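You operate a simulated robot arm through the tools that you are given. There is no shell and no other tool. Be economical: measure what you need, move in short steps, check, and stop when the job is done.

Carry out the task below with a simulated two-armed robot. There is one attempt and no reset: what you move stays moved.

## Task
Pick up the purple striped sack with one hand, pass it to the other hand and put it on the top of the steel bench. Set down upright: purple striped sack.

Only the result counts: the job must be done as asked and must still hold three seconds after the hand-in. Knocking over, shifting, dropping, spilling or breaking anything else fails it.

## Robot
Two 7-joint arms with two-finger parallel grippers on one trunk, on a base that drives. Base frame: it is fixed to the floor where the robot stands at the start and does not move with it; the origin is under the middle of the robot, x ahead of it, y to its left, z up. Units: cm, degrees, N and s.
The left shoulder is at the start at [5, 17.7, 102.9], the right one opposite. With the tool pointing down near the work surface each hand reaches from about 10 to 52 cm from the robot's upright axis, wherever it stands, measured 20 degrees to its own side. Places, roughly: purple striped sack [150, -25, 50]; top of the steel bench [160, -30, 70]. Payload 3.43 kg a hand.
The TCP of each hand is the grasp point between the finger pads, 3.4 cm short of the fingertips. In the tool frame z runs along the fingers and y along their closing line. Largest opening 12.8 cm; finger width 2.4, thickness 1.2; the body of the gripper, 4.8 by 13 cm, starts 9.6 cm behind the TCP.
Orientation is told as [roll, pitch, yaw] about the base's x, y, z axes, in that order, counted from this pose: with the fingers straight down and closing along the base's y, the tool's x points along the base's -x, its y along +y and its z along -z.

## Interface
- The arms move only by the tool arm_command. It takes "left_targets", "right_targets" or both (then of equal length, played together; a hand with none holds still); each is text: rows parted by semicolons, each of 7 numbers parted by spaces: the shift along the base's x, y, z in cm, then the turn, a rotation vector about the base's x, y, z in degrees, then the finger opening in cm, from 0 to 12.8. In form: x y z rx ry rz fingers; .... A call has 1 to 10 rows; each row shifts and turns the commanded pose from where the row before left it. Rows are played at 5 a second. More than 5 cm and 8.6 degrees between two rows, or a gripper value outside its range, and nothing of the call is played. Where a pose cannot be reached the arm comes as near as it can. A force on the tool above 40 N (or 10 N above the force at the start of the call, whichever is more), or a blocked arm, ends the call early, and 0.2 s more pass. The fingers move at their own pace (about 10.8 cm/s each) and stop on an object; they squeeze with about 43 N. The grip force told is the motor's: it shows also when the fingers shut on nothing. Time passes only in rows, and 0.2 s behind the last, so rows that do not move let the fingers close. The reply holds the time, the measured pose of the TCP, the force on the tool along the base axes, the opening and the grip force, in the units named above and with some noise, with the torque about the TCP (base axes, N m) and any sound that the robot's microphone picked up.
- Cameras (640 x 400 px; columns grow to the right, rows downward): "scene" is now at [14.52, 1.19, 116.84]; the picture's right is [0.15, -0.99, 0.00], its down [-0.77, -0.12, -0.62] and it looks along [0.62, 0.09, -0.78] (base axes); focal length 270 px, centre (320, 200). "left" rides on the left gripper at [7.6, 1.1, -16] in its tool frame; the picture's right is [-0.15, 0.99, 0.00], its down [-0.88, -0.13, -0.46] and it looks along [-0.45, -0.07, 0.89] (tool axes); focal length 234 px, centre (320, 200). "right" rides on the right gripper at [7.6, -1.1, -16] in its tool frame; the picture's right is [0.15, 0.99, 0.00], its down [-0.88, 0.13, -0.46] and it looks along [-0.45, 0.07, 0.89] (tool axes); focal length 234 px, centre (320, 200). There is no depth. A picture from a camera that has moved, and an enlarged one, comes with that camera's place and axes in the base frame and with its lens.
- capture(camera): a new picture of that camera. The clock stands still meanwhile.
- lift_body(by): slides the trunk up (or, below 0, down) by that many cm; the arms and the scene camera ride with it, the base frame stays. It gives what a move gives, with no picture.
- roll_base(legs): drives the robot by 1 to 6 legs, each [ahead, turn to the left] in cm and degrees, along the robot's own axes; the way and the turn of a leg run together, so that a leg with both is an arc; at most 150 cm and 180 degrees a leg. The arms and the cameras ride along, it lands a little off, and it stops where it bumps. It gives what a move gives.
- turn_head(pan, tilt): turns the head with the scene camera to pan (to the left, within 80 degrees either way) and tilt (down, from -29 to 69), counted from straight ahead of the robot. It gives what a move gives.
- close_up(camera, box): a new picture of the part [left, top, right, bottom] of that camera's present view, enlarged. The clock stands still meanwhile.
- job_done(): hands the job in; it is judged then, once.

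Go step by step. Nothing tells you exact positions but the pictures and the camera data: compare them with the known pose of the tool, close in by small moves and look again before you grip or let go. The budget is 120 turns and 92 pictures, counting those below and the enlarged ones. Unless the task says otherwise, let go and move clear before handing in.

The tools are called after "Emit:" as name(argument=value, ...) on one line, values as JSON. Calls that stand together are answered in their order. arm_command: Moves the arms, as the interface text tells. Its arguments: {"type":"object","properties":{"left_targets":{"type":"string"},"right_targets":{"type":"string"}},"required":[]} The other tools are called the same way: lift_body (by) slides the trunk up or down; roll_base (legs) drives the base; turn_head (pan, tilt) turns the head that bears the scene camera; capture (camera) takes a picture; close_up (camera, box) takes an enlarged picture of a part of a camera's view; job_done () hands the job in.

At the start:

```text
clock: 0.0
left_eef_pos: [34.81, 13.28, 53.57]
left_tcp_rot: [-0.1, 0.1, 0.0]
left_force: [0.6, -1.1, 0.5]
left_moment: [-0.01, -0.02, 0.01]
left_grip_width: 12.81
left_finger_force: 0.1
right_eef_pos: [33.67, -15.97, 62.5]
right_tcp_rot: [0.0, 0.0, 0.0]
right_force: [-0.2, -0.1, 0.3]
right_moment: [0.0, 0.0, 0.02]
right_grip_width: 12.81
right_finger_force: 0.1
trunk travel left (down, up): [-20.0, 20.1]
robot x, y, heading: [0.12, 0.15, 0.0]
head pan, tilt: [8.7, 51.3]
```

scene: 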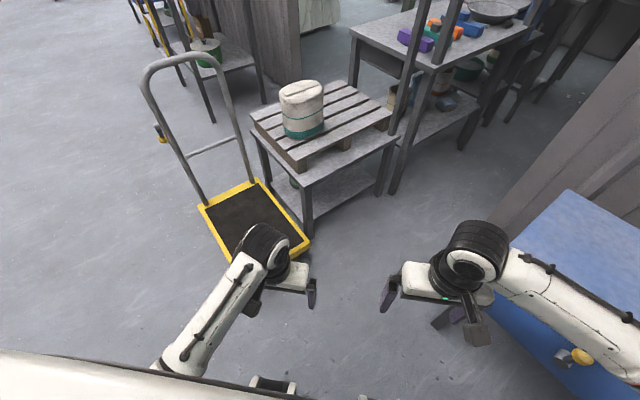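
right: 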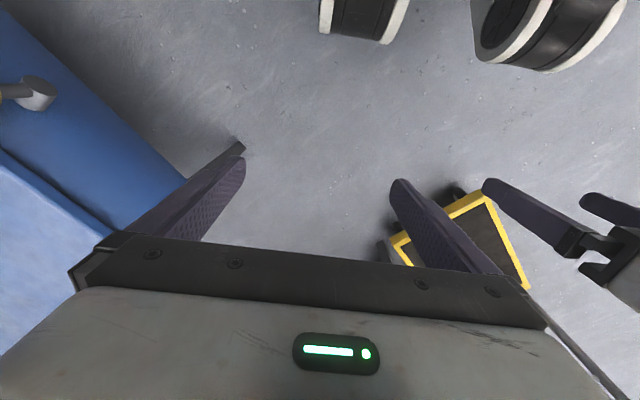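
left: 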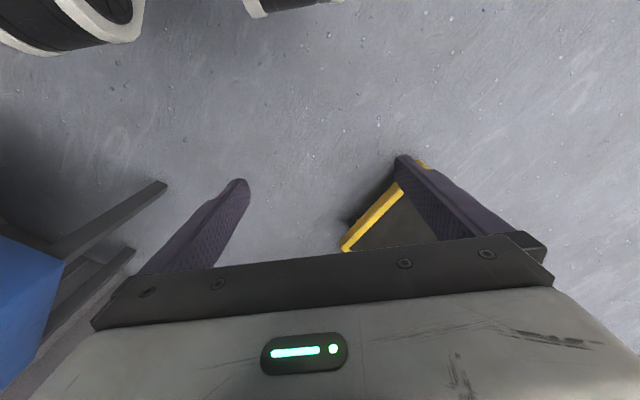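

I see a cart, a small table with a pallet and a green-banded sack, and a steel bench further on. The purple striped sack is not clearly visible yet, so I turn the head towards its stated place.

Emit:
turn_head(pan=-8, tilt=25)

Emit:
capture(camera="scene")

```text
clock: 0.9
left_eef_pos: [34.8, 13.28, 53.59]
left_tcp_rot: [-0.1, -0.1, 0.0]
left_force: [-0.5, -0.2, 0.7]
left_moment: [-0.02, 0.01, -0.01]
left_grip_width: 12.82
left_finger_force: 0.1
right_eef_pos: [33.62, -15.97, 62.53]
right_tcp_rot: [0.0, 0.0, 0.0]
right_force: [0.0, 0.0, 0.5]
right_moment: [0.0, 0.02, 0.01]
right_grip_width: 12.8
right_finger_force: 0.0
trunk travel left (down, up): [-20.0, 20.1]
robot x, y, heading: [-0.21, -0.35, 0.1]
head pan, tilt: [-8.0, 25.0]
```

```text
88 pictures are left
camera scene: at [16.15, -1.23, 120.76], right [-0.14, -0.99, 0.0], down [-0.42, 0.06, -0.91], along [0.9, -0.13, -0.42], focal length 270 px, centre (320, 200)
```

scene: 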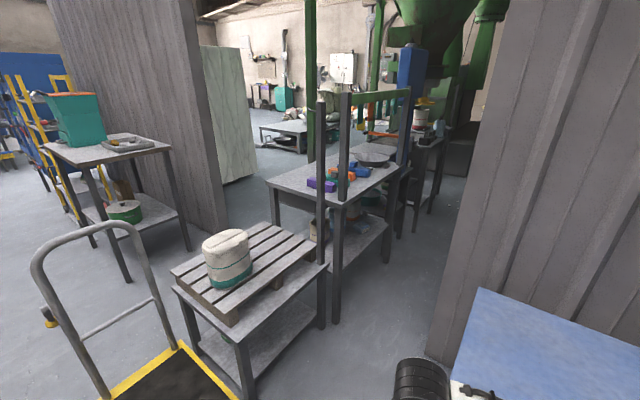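

Emit:
close_up(camera="scene", box=[260, 80, 460, 320])

Emit:
close_up(camera="scene", box=[160, 200, 340, 400])

```text
1.67 times, centred on (360, 200) of scene
camera zoom: at [16.15, -1.23, 120.76], right [-0.14, -0.99, 0.0], down [-0.42, 0.06, -0.91], along [0.9, -0.13, -0.42], focal length 450 px, centre (253, 200)
```

zoom: 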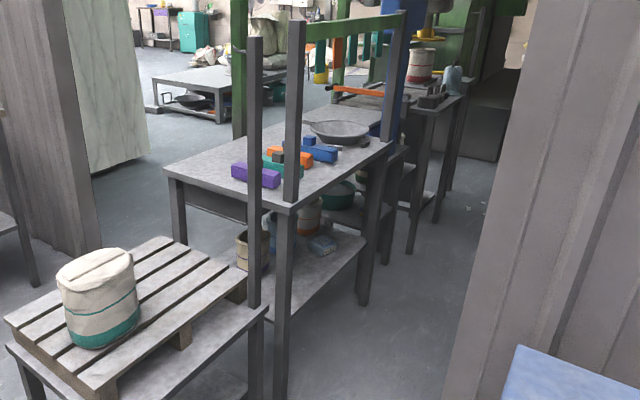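

```text
2.00 times, centred on (250, 300) of scene
camera zoom: at [16.15, -1.23, 120.76], right [-0.14, -0.99, 0.0], down [-0.42, 0.06, -0.91], along [0.9, -0.13, -0.42], focal length 541 px, centre (460, 0)
```

zoom: 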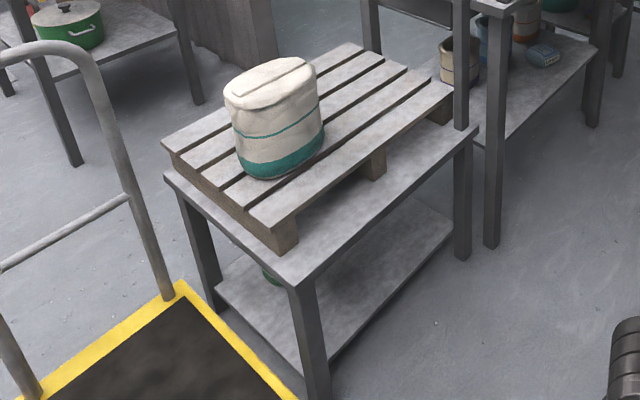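

Emit:
close_up(camera="scene", box=[290, 190, 400, 270])

```text
5.00 times, centred on (345, 230) of scene
camera zoom: at [16.15, -1.23, 120.76], right [-0.14, -0.99, 0.0], down [-0.42, 0.06, -0.91], along [0.9, -0.13, -0.42], focal length 1351 px, centre (195, 50)
```

zoom: 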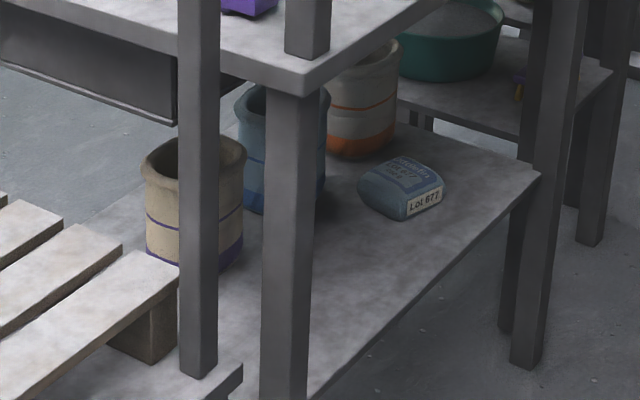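

The purple striped sack is the beige open one with purple bands, on the lower shelf of the steel bench at roughly (155,-21), shelf z about 29. I want to know my base footprint and the passage on the right.

Emit:
turn_head(pan=0, tilt=69)

Emit:
capture(camera="scene")

Emit:
turn_head(pan=-50, tilt=40)

Emit:
capture(camera="scene")

```text
clock: 2.0
left_eef_pos: [34.91, 13.15, 53.7]
left_tcp_rot: [0.1, 0.0, 0.1]
left_force: [-0.1, 0.0, 0.2]
left_moment: [0.02, 0.01, -0.01]
left_grip_width: 12.81
left_finger_force: 0.0
right_eef_pos: [33.77, -15.91, 62.52]
right_tcp_rot: [0.0, 0.0, 0.0]
right_force: [-0.3, 1.4, 1.4]
right_moment: [0.01, 0.01, 0.06]
right_grip_width: 12.8
right_finger_force: 0.1
trunk travel left (down, up): [-20.0, 20.1]
robot x, y, heading: [0.43, 0.1, -0.1]
head pan, tilt: [0.0, 68.8]
```

```text
84 pictures are left
camera scene: at [12.63, 0.05, 114.83], right [0.0, -1.0, 0.0], down [-0.93, 0.0, -0.36], along [0.36, 0.0, -0.93], focal length 270 px, centre (320, 200)
```

scene: 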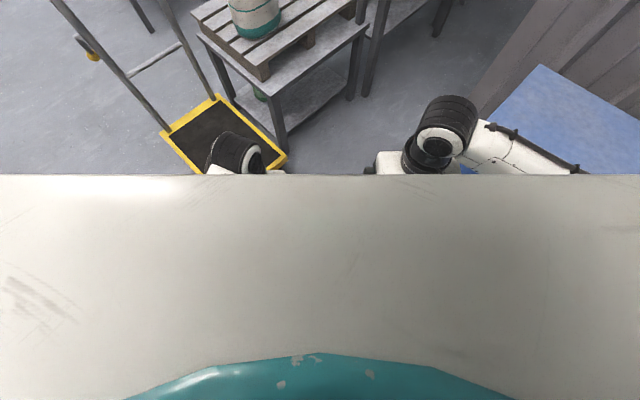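

```text
clock: 3.2
left_eef_pos: [34.86, 13.22, 53.7]
left_tcp_rot: [0.1, 0.0, 0.0]
left_force: [0.3, -0.1, -0.1]
left_moment: [0.01, 0.02, -0.01]
left_grip_width: 12.78
left_finger_force: 0.1
right_eef_pos: [33.68, -15.94, 62.43]
right_tcp_rot: [-0.1, 0.0, 0.0]
right_force: [-0.4, -0.3, 0.7]
right_moment: [-0.01, -0.03, -0.01]
right_grip_width: 12.79
right_finger_force: 0.1
trunk travel left (down, up): [-20.0, 20.1]
robot x, y, heading: [-0.05, -0.22, 0.1]
head pan, tilt: [-50.0, 40.0]
```

```text
83 pictures are left
camera scene: at [12.5, -6.46, 118.43], right [-0.77, -0.64, 0.0], down [-0.41, 0.49, -0.77], along [0.49, -0.59, -0.64], focal length 270 px, centre (320, 200)
```

scene: 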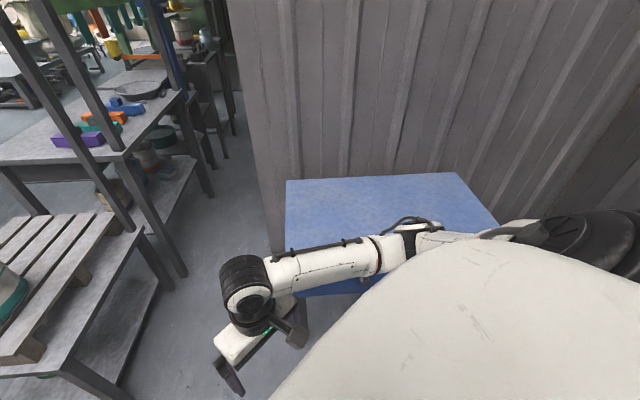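

Lane between the benches and the blue cabinet looks tight, so I check my own base footprint with the right hand camera by tipping the hand back.

Emit:
arm_command(right_targets="0 2 2 0 8 0 12.8; 0 2 2 0 8 0 12.8; 0 2 2 0 8 0 12.8; 0 0 2 0 8 0 12.8; 0 0 2 0 8 0 12.8")

Emit:
capture(camera="right")

```text
clock: 4.4
left_eef_pos: [34.74, 13.17, 53.71]
left_tcp_rot: [0.0, 0.0, -0.1]
left_force: [0.2, -0.1, -0.2]
left_moment: [-0.02, -0.02, 0.01]
left_grip_width: 12.78
left_finger_force: 0.1
right_eef_pos: [33.73, -9.97, 72.61]
right_tcp_rot: [0.0, 40.1, 0.1]
right_force: [-0.1, 0.0, -0.7]
right_moment: [0.03, 0.04, 0.01]
right_grip_width: 12.83
right_finger_force: 0.0
trunk travel left (down, up): [-20.0, 20.1]
robot x, y, heading: [-0.02, -0.12, 0.3]
head pan, tilt: [-50.0, 40.0]
```

```text
82 pictures are left
camera right: at [38.17, -11.01, 89.78], right [-0.11, 0.99, 0.09], down [0.97, 0.13, -0.22], along [-0.23, 0.07, -0.97], focal length 234 px, centre (320, 200)
```

right: 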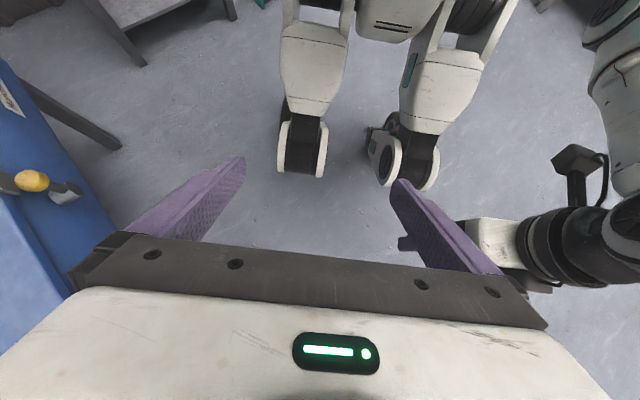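

The base is compact (legs and wheels within about 20 cm). I square the hand up, raise the left hand and drive up to look closer.

Emit:
arm_command(right_targets="0 0 2 0 -8 0 12.8; 0 0 2 0 -8 0 12.8; -1 0 2 0 -8 0 12.8; -1 0 2 0 -8 0 12.8; 0 0 2 0 -8 0 12.8", left_targets="-1 0 4.5 0 0 0 6; -1 0 4.5 0 0 0 6; 0 0 4.5 0 0 0 6; 0 0 4.5 0 0 0 6; 0 0 4.5 0 0 0 6")

Emit:
turn_head(pan=0, tilt=40)

Emit:
roll_base(legs=[[0, -18], [38, 0]])

Emit:
capture(camera="scene")

```text
clock: 5.6
left_eef_pos: [32.73, 13.18, 76.2]
left_tcp_rot: [0.2, 0.0, 0.1]
left_force: [-0.6, 0.7, -0.2]
left_moment: [0.02, 0.03, -0.01]
left_grip_width: 6.01
left_finger_force: 0.0
right_eef_pos: [31.61, -9.97, 82.54]
right_tcp_rot: [0.0, -0.1, 0.0]
right_force: [0.1, 0.6, 0.4]
right_moment: [-0.02, 0.0, -0.01]
right_grip_width: 12.78
right_finger_force: 0.1
trunk travel left (down, up): [-20.0, 20.1]
robot x, y, heading: [0.35, 0.21, -0.1]
head pan, tilt: [-50.0, 40.0]
```

```text
clock: 6.8
left_eef_pos: [32.71, 13.3, 76.07]
left_tcp_rot: [0.0, 0.1, 0.1]
left_force: [0.5, -0.3, 0.0]
left_moment: [0.01, -0.03, 0.0]
left_grip_width: 5.97
left_finger_force: 0.1
right_eef_pos: [31.7, -10.17, 82.51]
right_tcp_rot: [-0.1, 0.0, -0.1]
right_force: [-0.2, 0.0, -1.0]
right_moment: [-0.03, -0.01, 0.03]
right_grip_width: 12.79
right_finger_force: 0.0
trunk travel left (down, up): [-20.0, 20.1]
robot x, y, heading: [-0.48, 0.23, -0.1]
head pan, tilt: [0.0, 40.0]
```

```text
clock: 10.2
left_eef_pos: [71.42, -9.22, 76.03]
left_tcp_rot: [0.0, -0.1, -17.8]
left_force: [-0.1, -0.4, -1.0]
left_moment: [0.01, -0.02, 0.01]
left_grip_width: 5.98
left_finger_force: 0.0
right_eef_pos: [63.17, -30.94, 82.44]
right_tcp_rot: [0.0, 0.0, -17.8]
right_force: [1.1, -1.3, 0.5]
right_moment: [0.05, 0.03, 0.02]
right_grip_width: 12.81
right_finger_force: 0.0
trunk travel left (down, up): [-20.0, 20.1]
robot x, y, heading: [36.5, -11.77, -17.8]
head pan, tilt: [0.0, 40.0]
```

```text
81 pictures are left
camera scene: at [51.01, -16.41, 118.43], right [-0.31, -0.95, 0.0], down [-0.61, 0.2, -0.77], along [0.73, -0.23, -0.64], focal length 270 px, centre (320, 200)
```

scene: 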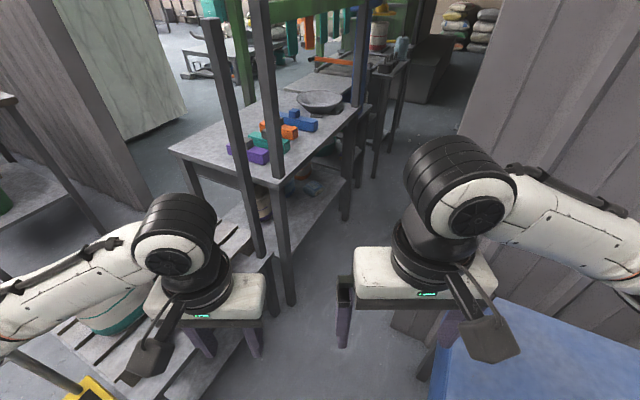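

Emit:
close_up(camera="scene", box=[230, 140, 358, 240])

```text
4.00 times, centred on (294, 190) of scene
camera zoom: at [51.01, -16.41, 118.43], right [-0.31, -0.95, 0.0], down [-0.61, 0.2, -0.77], along [0.73, -0.23, -0.64], focal length 1081 px, centre (424, 240)
```

zoom: 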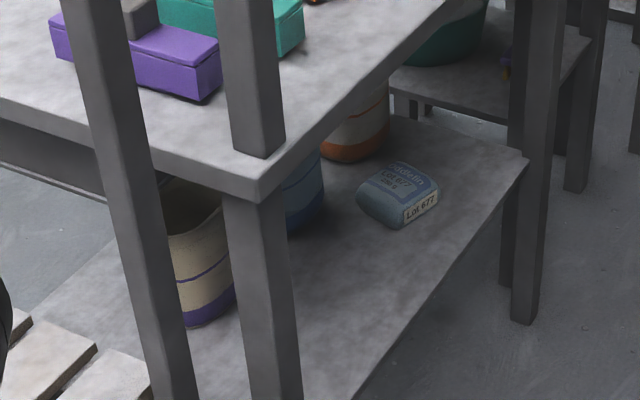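

Bench corner post at about (118,-25), wall end at about (92,-62): a 45 cm doorway that I only need to lean into. I drive a bit further, then look again.

Emit:
roll_base(legs=[[0, 10], [20, 0]])

Emit:
turn_head(pan=-15, tilt=45)

Emit:
capture(camera="scene")

```text
clock: 12.0
left_eef_pos: [76.12, -2.94, 76.08]
left_tcp_rot: [0.1, -0.1, -7.8]
left_force: [-0.8, 0.3, -0.3]
left_moment: [0.01, 0.0, -0.02]
left_grip_width: 6.01
left_finger_force: 0.0
right_eef_pos: [71.92, -25.7, 82.61]
right_tcp_rot: [0.1, 0.0, -7.9]
right_force: [-0.3, -0.4, -0.7]
right_moment: [0.0, 0.02, -0.02]
right_grip_width: 12.81
right_finger_force: 0.0
trunk travel left (down, up): [-20.0, 20.1]
robot x, y, heading: [42.22, -9.83, -8.0]
head pan, tilt: [0.0, 40.0]
stopped in leg 2: the robot was blocked; the commanded pose is now the measured one
```

```text
clock: 12.8
left_eef_pos: [76.23, -2.84, 76.02]
left_tcp_rot: [0.2, 0.1, -7.9]
left_force: [-0.1, -0.6, 0.3]
left_moment: [-0.02, -0.01, 0.0]
left_grip_width: 5.98
left_finger_force: 0.0
right_eef_pos: [71.79, -25.67, 82.45]
right_tcp_rot: [-0.1, -0.2, -7.7]
right_force: [-0.3, 0.5, 0.0]
right_moment: [0.02, 0.01, -0.01]
right_grip_width: 12.81
right_finger_force: 0.1
trunk travel left (down, up): [-20.0, 20.1]
robot x, y, heading: [42.01, -9.85, -8.0]
head pan, tilt: [-15.0, 45.0]
```

```text
79 pictures are left
camera scene: at [56.57, -14.08, 117.71], right [-0.39, -0.92, 0.0], down [-0.65, 0.28, -0.71], along [0.65, -0.28, -0.71], focal length 270 px, centre (320, 200)
```

scene: 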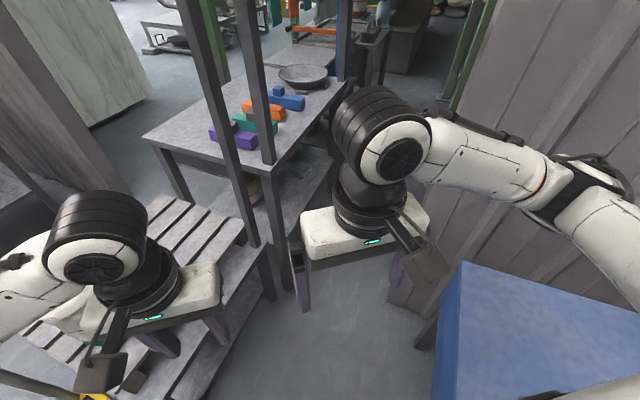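

Blocked early, with nothing obvious ahead. I look both sides to find what was touched.

Emit:
turn_head(pan=50, tilt=50)

Emit:
capture(camera="scene")

Emit:
turn_head(pan=-60, tilt=50)

Emit:
capture(camera="scene")

Emit:
capture(camera="left")

Emit:
capture(camera="right")

```text
clock: 14.2
left_eef_pos: [76.12, -2.86, 76.02]
left_tcp_rot: [0.2, 0.0, -7.8]
left_force: [0.1, 0.1, 0.4]
left_moment: [0.0, 0.0, -0.01]
left_grip_width: 6.01
left_finger_force: 0.1
right_eef_pos: [71.85, -25.7, 82.58]
right_tcp_rot: [0.0, -0.1, -7.7]
right_force: [-0.1, -0.3, 0.5]
right_moment: [0.02, 0.0, -0.03]
right_grip_width: 12.79
right_finger_force: 0.0
trunk travel left (down, up): [-20.0, 20.1]
robot x, y, heading: [42.09, -10.05, -8.1]
head pan, tilt: [50.0, 50.0]
```

```text
78 pictures are left
camera scene: at [54.82, -5.76, 117.02], right [0.67, -0.74, 0.0], down [-0.57, -0.51, -0.64], along [0.48, 0.43, -0.77], focal length 270 px, centre (320, 200)
```

scene: 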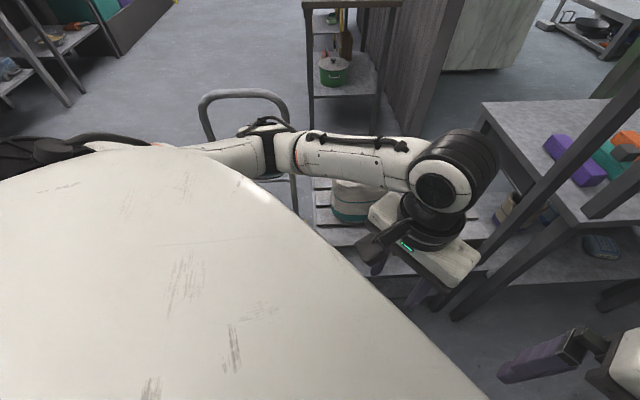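

```text
clock: 16.1
left_eef_pos: [76.16, -2.8, 75.92]
left_tcp_rot: [0.1, 0.0, -7.8]
left_force: [-0.2, -0.5, -0.9]
left_moment: [-0.02, 0.01, -0.02]
left_grip_width: 6.02
left_finger_force: 0.2
right_eef_pos: [71.83, -25.82, 82.48]
right_tcp_rot: [0.0, -0.1, -7.7]
right_force: [-0.2, 0.0, -1.2]
right_moment: [0.02, 0.04, -0.02]
right_grip_width: 12.79
right_finger_force: 0.0
trunk travel left (down, up): [-20.0, 20.1]
robot x, y, heading: [42.31, -9.84, -8.3]
head pan, tilt: [-60.0, 50.0]
```

```text
77 pictures are left
camera scene: at [51.96, -18.04, 117.02], right [-0.93, -0.37, 0.0], down [-0.29, 0.71, -0.64], along [0.24, -0.6, -0.77], focal length 270 px, centre (320, 200)
```

scene: 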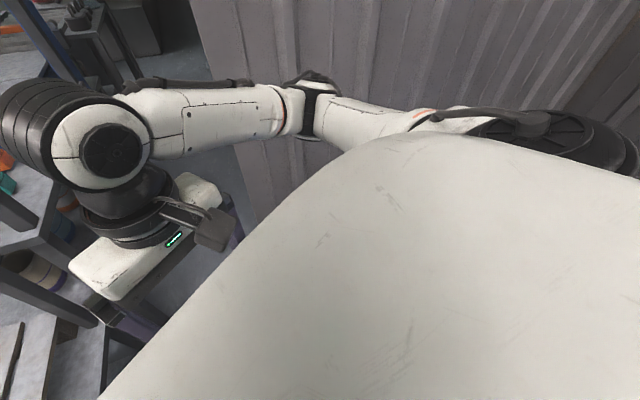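

```text
76 pictures are left
camera left: at [68.83, -0.8, 92.1], right [0.28, 0.96, 0.0], down [0.86, -0.25, 0.45], along [0.44, -0.13, -0.89], focal length 234 px, centre (320, 200)
```

left: 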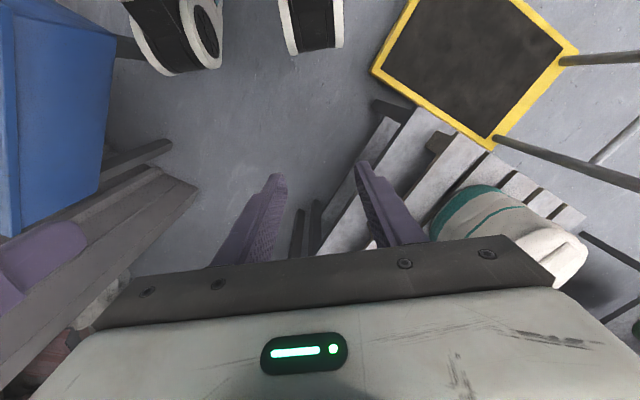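

```text
75 pictures are left
camera right: at [64.18, -25.74, 98.53], right [-0.01, 1.0, 0.0], down [0.89, 0.01, 0.46], along [0.46, 0.01, -0.89], focal length 234 px, centre (320, 200)
```

right: 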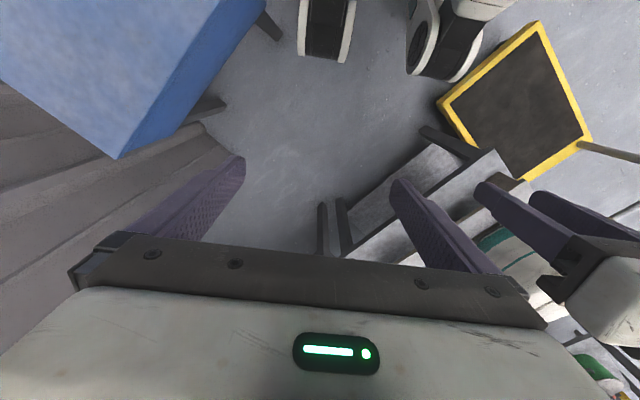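

The right elbow sticks out wide and probably met the wall. I back off a little and stretch the right arm forward, levelling the hand, to pull the elbow in.

Emit:
roll_base(legs=[[-6, 0]])

Emit:
arm_command(right_targets="4.7 -1.3 0 -1.1 -7.9 0 12.8; 4.7 -1.3 0 -1.1 -7.9 0 12.8; 4.7 -1.3 0 -1.1 -7.9 0 12.8; 4.7 -1.3 0 -1.1 -7.9 0 12.8; 4.7 -1.3 0 -1.1 -7.9 0 12.8; 4.7 -1.3 0 -1.1 -7.9 0 12.8; 4.7 -1.3 0 -1.1 -7.9 0 12.8; 4.7 -1.3 0 -1.1 -7.9 0 12.8")

Emit:
turn_head(pan=-30, tilt=45)

Emit:
capture(camera="scene")

Emit:
capture(camera="right")

```text
clock: 17.0
left_eef_pos: [70.03, -1.94, 75.99]
left_tcp_rot: [0.1, 0.0, -7.8]
left_force: [0.9, 0.3, 0.6]
left_moment: [0.01, -0.02, 0.02]
left_grip_width: 6.02
left_finger_force: 0.1
right_eef_pos: [65.82, -24.76, 82.5]
right_tcp_rot: [-0.1, -0.1, -7.7]
right_force: [0.2, 0.3, 0.0]
right_moment: [-0.02, -0.01, 0.01]
right_grip_width: 12.82
right_finger_force: 0.1
trunk travel left (down, up): [-20.0, 20.1]
robot x, y, heading: [36.13, -9.61, -8.2]
head pan, tilt: [-60.0, 50.0]
```

```text
clock: 18.8
left_eef_pos: [70.13, -1.94, 76.02]
left_tcp_rot: [0.1, 0.1, -7.7]
left_force: [0.2, 0.1, 0.1]
left_moment: [0.01, -0.01, 0.02]
left_grip_width: 6.02
left_finger_force: 0.1
right_eef_pos: [103.61, -35.53, 82.54]
right_tcp_rot: [-0.4, -63.9, -7.4]
right_force: [0.0, 1.2, -0.9]
right_moment: [0.0, 0.04, 0.02]
right_grip_width: 12.8
right_finger_force: 0.1
trunk travel left (down, up): [-20.0, 20.1]
robot x, y, heading: [36.27, -8.91, -7.9]
head pan, tilt: [-60.0, 50.0]
```

```text
clock: 19.8
left_eef_pos: [70.08, -1.93, 76.02]
left_tcp_rot: [0.2, 0.0, -7.7]
left_force: [-0.3, -0.2, -0.1]
left_moment: [0.01, -0.01, -0.01]
left_grip_width: 6.01
left_finger_force: 0.1
right_eef_pos: [103.47, -35.45, 82.53]
right_tcp_rot: [-0.3, -63.9, -7.5]
right_force: [0.2, 0.6, -0.1]
right_moment: [-0.02, -0.01, 0.0]
right_grip_width: 12.78
right_finger_force: 0.1
trunk travel left (down, up): [-20.0, 20.1]
robot x, y, heading: [36.12, -9.32, -8.1]
head pan, tilt: [-30.0, 45.0]
```

```text
74 pictures are left
camera scene: at [49.46, -15.06, 117.71], right [-0.62, -0.79, 0.0], down [-0.56, 0.44, -0.71], along [0.56, -0.44, -0.71], focal length 270 px, centre (320, 200)
```

scene: 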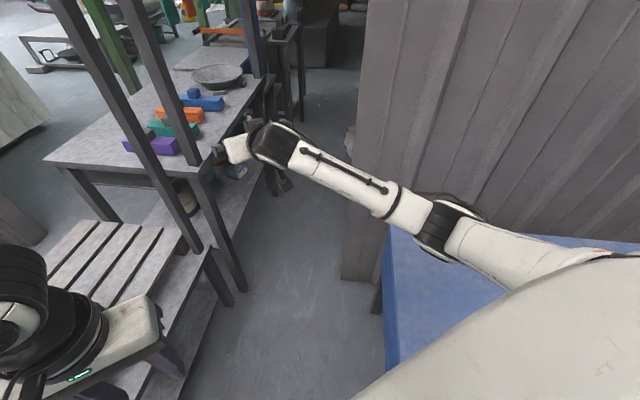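

```text
73 pictures are left
camera right: at [85.84, -34.09, 82.93], right [0.07, 0.99, -0.13], down [0.0, 0.13, 0.99], along [1.0, -0.07, 0.01], focal length 234 px, centre (320, 200)
```

right: 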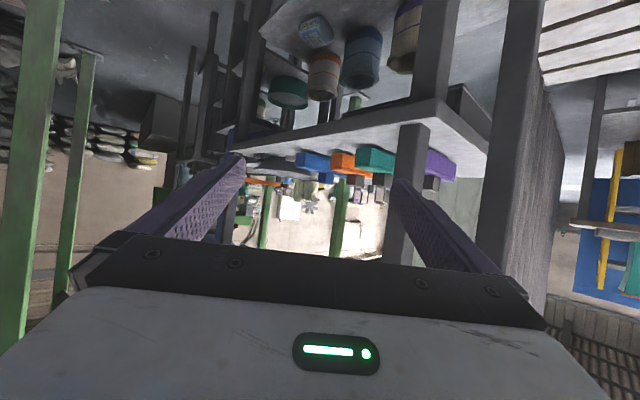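

Elbow came in, and the hand camera shows the shelf well. I lower the right hand to about shelf-sack height here in the clear lane, which also straightens the arm.

Emit:
arm_command(right_targets="0 0 -4.5 0 0 0 12.8; 0 0 -4.5 0 0 0 12.8; 0 0 -4.5 0 0 0 12.8; 0 0 -4.5 0 0 0 12.8; 0 0 -4.5 0 0 0 12.8; 0 0 -4.5 0 0 0 12.8; 0 0 -4.5 0 0 0 12.8; 0 0 -4 0 0 0 12.8")

Emit:
capture(camera="scene")

Emit:
capture(camera="right")

```text
clock: 21.6
left_eef_pos: [70.14, -2.07, 76.09]
left_tcp_rot: [0.1, 0.1, -7.7]
left_force: [-0.4, -0.2, 1.2]
left_moment: [0.0, -0.01, 0.0]
left_grip_width: 6.0
left_finger_force: 0.0
right_eef_pos: [103.51, -35.25, 51.11]
right_tcp_rot: [-0.7, -63.9, -6.7]
right_force: [-0.1, -0.2, 0.1]
right_moment: [0.01, 0.01, 0.0]
right_grip_width: 12.79
right_finger_force: 0.0
right hand out of reach, approached as far as the arm can: row 7, 8
trunk travel left (down, up): [-20.0, 20.1]
robot x, y, heading: [36.2, -9.01, -8.2]
head pan, tilt: [-30.0, 45.0]
```

```text
72 pictures are left
camera scene: at [49.47, -15.08, 117.7], right [-0.62, -0.79, 0.0], down [-0.56, 0.44, -0.71], along [0.56, -0.44, -0.71], focal length 270 px, centre (320, 200)
```

scene: 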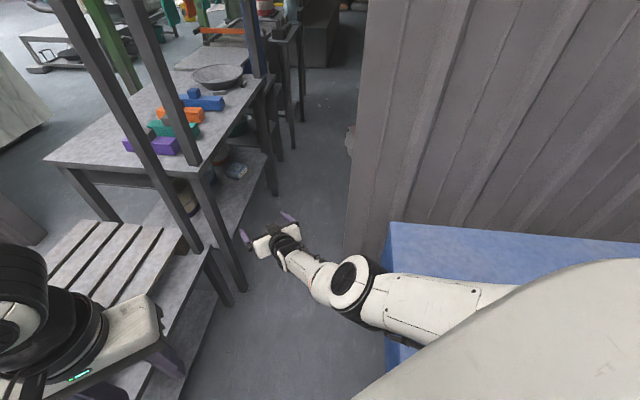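

```text
71 pictures are left
camera right: at [85.75, -33.92, 51.36], right [0.07, 0.99, -0.14], down [0.0, 0.14, 0.99], along [1.0, -0.06, 0.01], focal length 234 px, centre (320, 200)
```

right: 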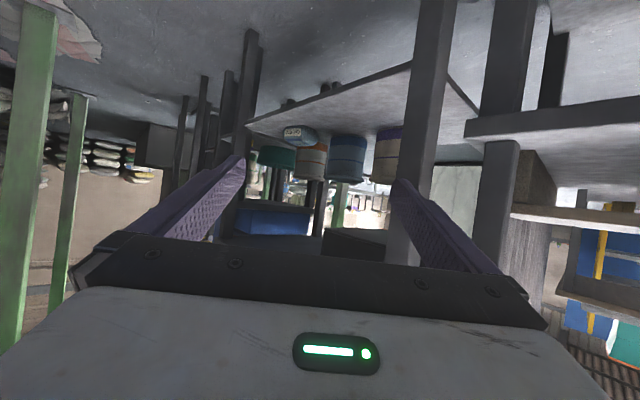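

Emit:
close_up(camera="right", box=[280, 90, 440, 200])

```text
3.64 times, centred on (360, 145) of right
camera zoom: at [85.75, -33.92, 51.36], right [0.07, 0.99, -0.14], down [0.0, 0.14, 0.99], along [1.0, -0.06, 0.01], focal length 852 px, centre (174, 400)
```

zoom: 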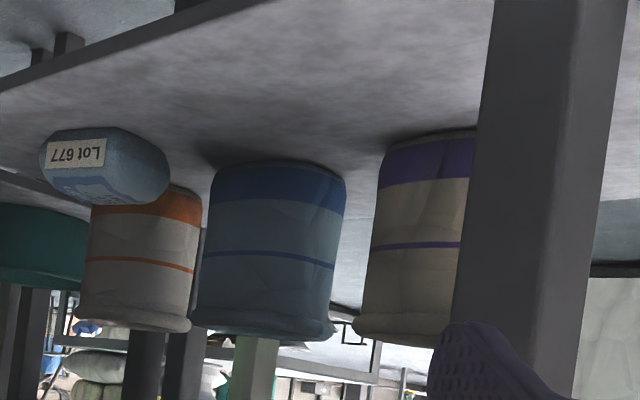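

Measured from here: sack centre about (152,-19), z 31–45, some 11 cm wide; bench is rotated about 45°. This doorway side is too tight for my elbows, but the bench's back side looks open and the sack sits only about 17 cm from the back edge. So I fold the arm back and go round by the left of the cart.

Emit:
arm_command(right_targets="0 0 4.5 0 0 0 12.8; 0 0 4.5 0 0 0 12.8; 0 0 4.5 0 0 0 12.8; 0 0 4.5 0 0 0 12.8; 0 0 4.5 0 0 0 12.8; 0 0 4.5 0 0 0 12.8; 0 0 4.5 0 0 0 12.8; 0 0 4 0 0 0 12.8")

Emit:
arm_command(right_targets="-4.7 1.3 0 1.1 7.9 0 6; -4.7 1.3 0 1.1 7.9 0 6; -4.7 1.3 0 1.1 7.9 0 6; -4.7 1.3 0 1.1 7.9 0 6; -4.7 1.3 0 1.1 7.9 0 6; -4.7 1.3 0 1.1 7.9 0 6; -4.7 1.3 0 1.1 7.9 0 6; -4.7 0.5 0 1.1 7.9 0 6", left_targets="-0.5 0 1 0 0 0 6; -0.5 0 1 0 0 0 6; -0.5 0 1 0 0 0 6; -0.5 0 1 0 0 0 6; 0 0 1 0 0 0 6; 0 0 1 0 0 0 6; 0 0 1 0 0 0 6; 0 0 1 0 0 0 6")

Emit:
roll_base(legs=[[-70, 0]])

Emit:
turn_head(pan=45, tilt=30)

Emit:
capture(camera="scene")

```text
clock: 23.4
left_eef_pos: [70.19, -2.02, 76.1]
left_tcp_rot: [0.1, 0.0, -7.7]
left_force: [0.6, -0.6, 1.2]
left_moment: [-0.01, -0.03, -0.01]
left_grip_width: 6.0
left_finger_force: 0.1
right_eef_pos: [102.93, -35.62, 86.24]
right_tcp_rot: [-0.3, -63.9, -7.4]
right_force: [-0.3, 0.6, 0.1]
right_moment: [-0.01, 0.02, -0.02]
right_grip_width: 12.82
right_finger_force: 0.0
trunk travel left (down, up): [-20.0, 20.1]
robot x, y, heading: [36.25, -9.0, -8.1]
head pan, tilt: [-30.0, 45.0]
```

```text
clock: 24.9
left_eef_pos: [68.14, -1.98, 82.6]
left_tcp_rot: [0.1, 0.0, -7.8]
left_force: [-0.3, -0.8, 0.1]
left_moment: [-0.01, -0.02, 0.03]
left_grip_width: 6.02
left_finger_force: 0.2
right_eef_pos: [85.34, -31.16, 77.5]
right_tcp_rot: [-2.6, -21.4, -8.5]
right_force: [0.0, 0.1, -0.2]
right_moment: [0.01, 0.0, 0.01]
right_grip_width: 6.01
right_finger_force: 0.1
right hand out of reach, approached as far as the arm can: row 4, 5, 6, 7
trunk travel left (down, up): [-20.0, 20.1]
robot x, y, heading: [35.78, -9.45, -7.8]
head pan, tilt: [-30.0, 45.0]
stopped in row 7 (right hand): the arm was blocked; the commanded pose is now the measured one
```

```text
clock: 28.7
left_eef_pos: [0.1, 7.61, 82.63]
left_tcp_rot: [0.0, -0.1, -6.9]
left_force: [-0.1, 0.1, -0.7]
left_moment: [0.01, 0.0, 0.01]
left_grip_width: 6.0
left_finger_force: 0.1
right_eef_pos: [17.86, -21.26, 77.37]
right_tcp_rot: [-2.6, -21.3, -7.6]
right_force: [0.0, 0.6, 0.7]
right_moment: [-0.01, 0.0, -0.01]
right_grip_width: 6.0
right_finger_force: 0.0
trunk travel left (down, up): [-20.0, 20.1]
robot x, y, heading: [-32.04, 0.0, -7.1]
head pan, tilt: [-30.0, 45.0]
```

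```text
clock: 30.2
left_eef_pos: [0.33, 7.63, 82.56]
left_tcp_rot: [0.1, 0.0, -6.7]
left_force: [0.6, 0.4, -0.1]
left_moment: [0.03, 0.01, 0.0]
left_grip_width: 5.99
left_finger_force: 0.2
right_eef_pos: [17.92, -21.25, 77.51]
right_tcp_rot: [-2.6, -21.3, -7.5]
right_force: [-0.4, -0.3, 0.3]
right_moment: [0.0, 0.01, 0.01]
right_grip_width: 6.0
right_finger_force: 0.1
trunk travel left (down, up): [-20.0, 20.1]
robot x, y, heading: [-31.56, 0.17, -7.1]
head pan, tilt: [45.0, 30.0]
```

```text
69 pictures are left
camera scene: at [-17.57, 4.69, 119.97], right [0.61, -0.79, 0.0], down [-0.4, -0.31, -0.87], along [0.68, 0.53, -0.5], focal length 270 px, centre (320, 200)
```

scene: 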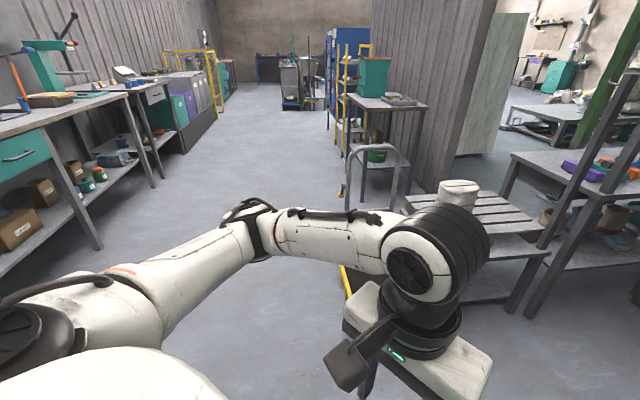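

The way round by the left is open, with about 75 cm between the left table and the pallet table. I drive to the mouth of that corridor and look along it.

Emit:
roll_base(legs=[[0, 53.7], [80, 0], [84, 0], [0, -93]])

Emit:
turn_head(pan=0, tilt=35)

Emit:
capture(camera="scene")

```text
clock: 45.0
left_eef_pos: [109.64, 106.6, 82.68]
left_tcp_rot: [0.1, 0.0, -46.4]
left_force: [0.4, 0.3, 0.4]
left_moment: [-0.01, 0.01, 0.01]
left_grip_width: 5.99
left_finger_force: 0.0
right_eef_pos: [104.83, 73.02, 77.45]
right_tcp_rot: [-2.6, -21.3, -47.4]
right_force: [-0.6, 0.3, 0.1]
right_moment: [0.01, 0.0, 0.02]
right_grip_width: 6.0
right_finger_force: 0.2
trunk travel left (down, up): [-20.0, 20.1]
robot x, y, heading: [80.12, 121.26, -46.6]
head pan, tilt: [45.0, 30.0]
```

```text
clock: 46.1
left_eef_pos: [109.64, 106.57, 82.73]
left_tcp_rot: [0.0, 0.0, -46.5]
left_force: [0.2, 0.6, -0.5]
left_moment: [-0.03, 0.01, 0.0]
left_grip_width: 6.0
left_finger_force: 0.1
right_eef_pos: [104.87, 72.98, 77.44]
right_tcp_rot: [-2.6, -21.3, -47.3]
right_force: [0.4, -0.3, 0.4]
right_moment: [0.02, 0.0, -0.02]
right_grip_width: 6.0
right_finger_force: 0.0
trunk travel left (down, up): [-20.0, 20.1]
robot x, y, heading: [80.03, 121.11, -46.8]
head pan, tilt: [0.0, 35.0]
```

```text
68 pictures are left
camera scene: at [91.08, 109.55, 119.19], right [-0.73, -0.69, 0.0], down [-0.39, 0.42, -0.82], along [0.56, -0.6, -0.57], focal length 270 px, centre (320, 200)
```

scene: 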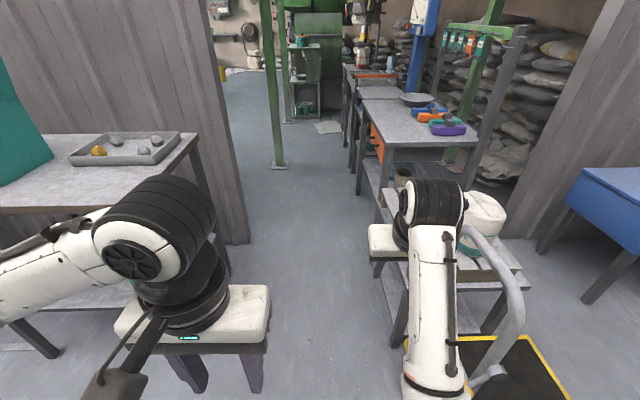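

Corridor is clear; the cart handle and table items are below my elbows if I raise the trunk. I raise it 20 cm and drive along the corridor to just behind the bench.

Emit:
lift_body(by=20)

Emit:
roll_base(legs=[[0, 10], [86, 0]])

Emit:
turn_head(pan=-45, tilt=45)

Emit:
capture(camera="scene")

```text
clock: 48.3
left_eef_pos: [109.75, 106.6, 102.59]
left_tcp_rot: [0.1, 0.1, -46.3]
left_force: [-0.7, -0.6, 1.1]
left_moment: [0.0, 0.0, 0.0]
left_grip_width: 5.98
left_finger_force: 0.1
right_eef_pos: [104.89, 73.09, 97.58]
right_tcp_rot: [-2.6, -21.3, -47.3]
right_force: [-0.6, 0.5, -0.2]
right_moment: [0.0, -0.01, -0.02]
right_grip_width: 5.99
right_finger_force: 0.1
trunk travel left (down, up): [-40.0, 0.1]
robot x, y, heading: [79.9, 121.2, -46.7]
head pan, tilt: [0.0, 35.0]
```

```text
clock: 53.5
left_eef_pos: [179.34, 62.17, 102.52]
left_tcp_rot: [0.2, 0.1, -35.9]
left_force: [-0.1, 0.3, -0.5]
left_moment: [0.0, -0.04, -0.01]
left_grip_width: 6.01
left_finger_force: 0.1
right_eef_pos: [180.69, 28.29, 97.54]
right_tcp_rot: [-2.6, -21.3, -36.9]
right_force: [-0.6, 1.5, 0.1]
right_moment: [-0.02, -0.03, 0.04]
right_grip_width: 5.98
right_finger_force: 0.1
trunk travel left (down, up): [-40.0, 0.1]
robot x, y, heading: [148.01, 70.66, -36.7]
head pan, tilt: [0.0, 35.0]
```

```text
clock: 54.6
left_eef_pos: [179.31, 62.2, 102.7]
left_tcp_rot: [0.0, 0.0, -35.9]
left_force: [-0.2, -0.3, 0.1]
left_moment: [0.01, 0.01, -0.02]
left_grip_width: 6.0
left_finger_force: 0.0
right_eef_pos: [180.66, 28.2, 97.52]
right_tcp_rot: [-2.6, -21.3, -36.9]
right_force: [0.5, -0.1, 0.2]
right_moment: [0.01, -0.04, 0.02]
right_grip_width: 6.01
right_finger_force: 0.1
trunk travel left (down, up): [-40.0, 0.1]
robot x, y, heading: [147.67, 70.85, -36.5]
head pan, tilt: [-45.0, 45.0]
```

```text
67 pictures are left
camera scene: at [154.61, 58.85, 137.71], right [-0.99, -0.15, 0.0], down [-0.11, 0.7, -0.71], along [0.11, -0.7, -0.71], focal length 270 px, centre (320, 200)
```

scene: 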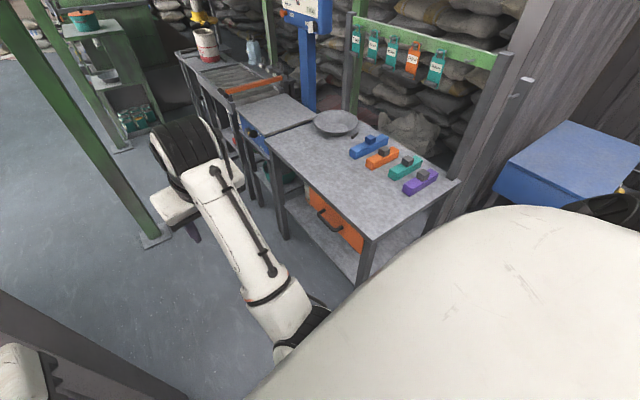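

Bench's back side is clear, with a drawer under its top. I move in behind corner B and turn to face the sack, then look.

Emit:
roll_base(legs=[[0, -35], [34, 0], [0, -28]])

Emit:
turn_head(pan=10, tilt=55)

Emit:
capture(camera="scene")

```text
clock: 59.9
left_eef_pos: [164.73, 6.36, 102.63]
left_tcp_rot: [0.1, 0.0, -99.0]
left_force: [-0.4, -0.3, 0.8]
left_moment: [-0.01, 0.01, -0.01]
left_grip_width: 6.0
left_finger_force: 0.0
right_eef_pos: [135.25, -10.03, 97.53]
right_tcp_rot: [-2.5, -21.3, -100.0]
right_force: [-0.1, 0.2, 0.8]
right_moment: [-0.04, -0.04, -0.02]
right_grip_width: 5.99
right_finger_force: 0.0
trunk travel left (down, up): [-40.0, 0.1]
robot x, y, heading: [158.51, 38.82, -99.5]
head pan, tilt: [-45.0, 45.0]
```

```text
clock: 61.1
left_eef_pos: [164.86, 6.37, 102.72]
left_tcp_rot: [0.1, 0.1, -99.1]
left_force: [0.6, -0.9, -0.1]
left_moment: [0.02, -0.02, -0.01]
left_grip_width: 6.02
left_finger_force: 0.0
right_eef_pos: [135.15, -10.03, 97.39]
right_tcp_rot: [-2.6, -21.4, -100.0]
right_force: [0.7, -0.2, -0.6]
right_moment: [0.0, 0.04, -0.01]
right_grip_width: 6.0
right_finger_force: 0.0
trunk travel left (down, up): [-40.0, 0.1]
robot x, y, heading: [158.23, 38.83, -99.5]
head pan, tilt: [10.0, 55.0]
```

```text
66 pictures are left
camera scene: at [157.39, 24.53, 136.37], right [-1.0, -0.01, 0.0], down [-0.01, 0.82, -0.57], along [0.01, -0.57, -0.82], focal length 270 px, centre (320, 200)
```

scene: 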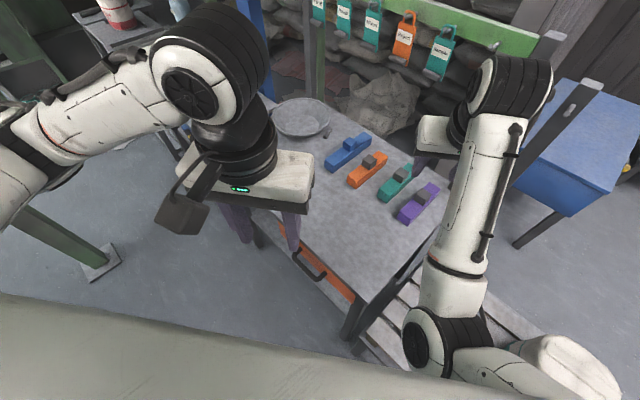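

I am behind the bench facing it. I back off a little and turn so the left hand can go straight in past leg B; the right hand goes up out of the way.

Emit:
roll_base(legs=[[-14, 0], [0, -18.5]])

Emit:
arm_command(right_targets="0 0 4 0 0 0 6; 0 0 4 0 0 0 6; 0 0 4 0 0 0 6; 0 0 4 0 0 0 6; 0 0 4 0 0 0 6", left_targets="3 -1.5 0 0 0 0 12.8; 3 -1.5 0 0 0 0 12.8; 3 -1.5 0 0 0 0 12.8; 3 -1.5 0 0 0 0 12.8; 1.5 -1 0 0 0 0 12.8")

Emit:
lift_body(by=-20)

Emit:
turn_head(pan=10, tilt=50)

Emit:
capture(camera="scene")

Emit:
capture(camera="left")

```text
clock: 63.5
left_eef_pos: [156.48, 20.04, 102.71]
left_tcp_rot: [0.2, 0.0, -117.9]
left_force: [-0.3, -0.3, 0.8]
left_moment: [0.01, 0.0, -0.01]
left_grip_width: 5.98
left_finger_force: 0.0
right_eef_pos: [123.19, 13.76, 97.55]
right_tcp_rot: [-2.5, -21.5, -118.8]
right_force: [0.0, 0.1, 0.0]
right_moment: [-0.01, -0.01, 0.01]
right_grip_width: 5.99
right_finger_force: 0.0
trunk travel left (down, up): [-40.0, 0.1]
robot x, y, heading: [160.67, 52.57, -118.4]
head pan, tilt: [10.0, 55.0]
```

```text
clock: 64.3
left_eef_pos: [166.04, 15.2, 102.63]
left_tcp_rot: [0.1, 0.1, -117.7]
left_force: [0.6, -0.6, 0.8]
left_moment: [0.01, 0.03, 0.0]
left_grip_width: 12.81
left_finger_force: 0.2
right_eef_pos: [119.09, 14.46, 93.06]
right_tcp_rot: [-6.0, -9.6, -120.0]
right_force: [-0.6, -0.5, 0.3]
right_moment: [0.01, -0.01, -0.01]
right_grip_width: 6.0
right_finger_force: 0.1
right hand out of reach, approached as far as the arm can: row 1, 2, 3, 4
trunk travel left (down, up): [-40.0, 0.1]
robot x, y, heading: [160.8, 52.31, -118.2]
head pan, tilt: [10.0, 55.0]
stopped in row 4 (right hand): the arm was blocked; the commanded pose is now the measured one
```

```text
clock: 66.5
left_eef_pos: [165.97, 15.18, 82.68]
left_tcp_rot: [0.0, 0.0, -117.8]
left_force: [-0.3, -0.3, -0.2]
left_moment: [0.01, 0.0, 0.02]
left_grip_width: 12.81
left_finger_force: 0.1
right_eef_pos: [119.1, 14.48, 73.23]
right_tcp_rot: [-5.9, -9.7, -120.1]
right_force: [0.8, 0.7, -0.2]
right_moment: [0.0, 0.01, -0.02]
right_grip_width: 6.03
right_finger_force: 0.1
trunk travel left (down, up): [-20.0, 20.1]
robot x, y, heading: [160.71, 52.61, -118.3]
head pan, tilt: [10.0, 55.0]
```

```text
clock: 67.2
left_eef_pos: [165.98, 15.17, 82.63]
left_tcp_rot: [0.0, 0.0, -117.7]
left_force: [0.2, 0.5, -0.5]
left_moment: [0.03, 0.0, 0.03]
left_grip_width: 12.79
left_finger_force: 0.0
right_eef_pos: [119.12, 14.31, 73.3]
right_tcp_rot: [-6.0, -9.8, -119.9]
right_force: [-0.3, 0.0, 1.4]
right_moment: [-0.02, 0.01, 0.04]
right_grip_width: 6.01
right_finger_force: 0.0
trunk travel left (down, up): [-20.0, 20.1]
robot x, y, heading: [160.86, 52.24, -118.2]
head pan, tilt: [10.0, 50.0]
```

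```text
65 pictures are left
camera scene: at [155.08, 38.99, 117.02], right [-0.95, 0.31, 0.0], down [0.24, 0.73, -0.64], along [-0.2, -0.61, -0.77], focal length 270 px, centre (320, 200)
```

scene: 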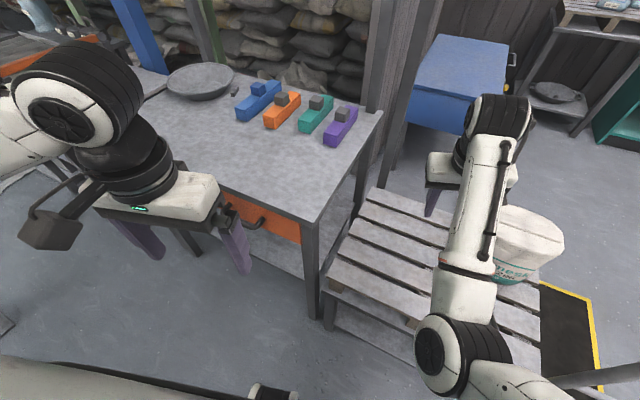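

```text
64 pictures are left
camera left: at [170.47, 21.27, 98.68], right [0.81, -0.59, 0.0], down [-0.53, -0.72, 0.45], along [-0.27, -0.37, -0.89], focal length 234 px, centre (320, 200)
```

left: 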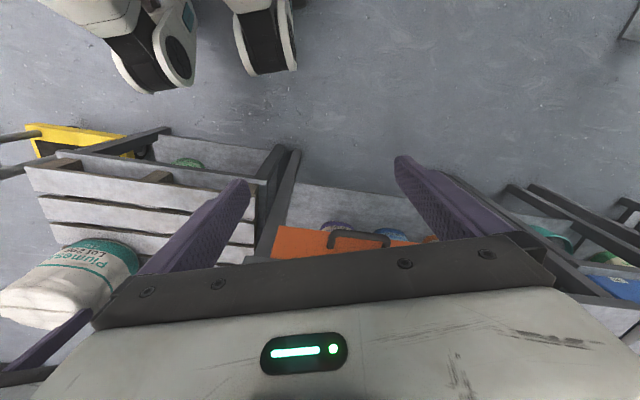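

The drawer is pulled slightly open and the green-banded sack is close under my right hand, so I first lift the right hand up and forward, away from it.

Emit:
arm_command(right_targets="0.8 -2.7 3 -5.3 2.8 0 6; 0.8 -2.7 3 -5.3 2.8 0 6; 0.8 -2.7 3 -5.3 2.8 0 6; 0.8 -2.7 3 -5.3 2.8 0 6; 0.8 -2.7 3 -5.3 2.8 0 6; 0.8 -2.7 3 -5.3 2.8 0 6; 0.8 -2.7 3 -5.3 2.8 0 6; 0.8 -2 3 -5.3 2.8 0 6")

Emit:
capture(camera="scene")

```text
clock: 68.7
left_eef_pos: [165.88, 15.08, 82.47]
left_tcp_rot: [0.2, 0.1, -117.8]
left_force: [0.2, -0.4, -0.2]
left_moment: [-0.02, -0.04, -0.02]
left_grip_width: 12.81
left_finger_force: 0.0
right_eef_pos: [120.01, 0.73, 81.83]
right_tcp_rot: [-10.4, -39.6, -121.0]
right_force: [0.6, -0.7, 1.2]
right_moment: [0.0, 0.03, 0.0]
right_grip_width: 6.01
right_finger_force: 0.1
trunk travel left (down, up): [-20.0, 20.1]
robot x, y, heading: [160.98, 52.16, -118.2]
head pan, tilt: [10.0, 50.0]
stopped in row 7 (right hand): the arm was blocked; the commanded pose is now the measured one
```

```text
63 pictures are left
camera scene: at [155.06, 39.0, 117.02], right [-0.95, 0.31, 0.0], down [0.24, 0.73, -0.64], along [-0.2, -0.61, -0.77], focal length 270 px, centre (320, 200)
```

scene: 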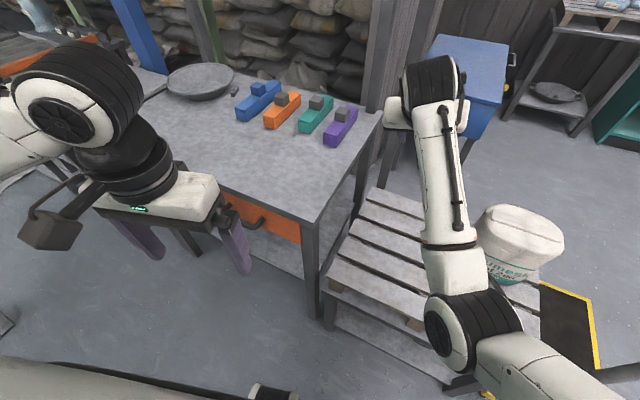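

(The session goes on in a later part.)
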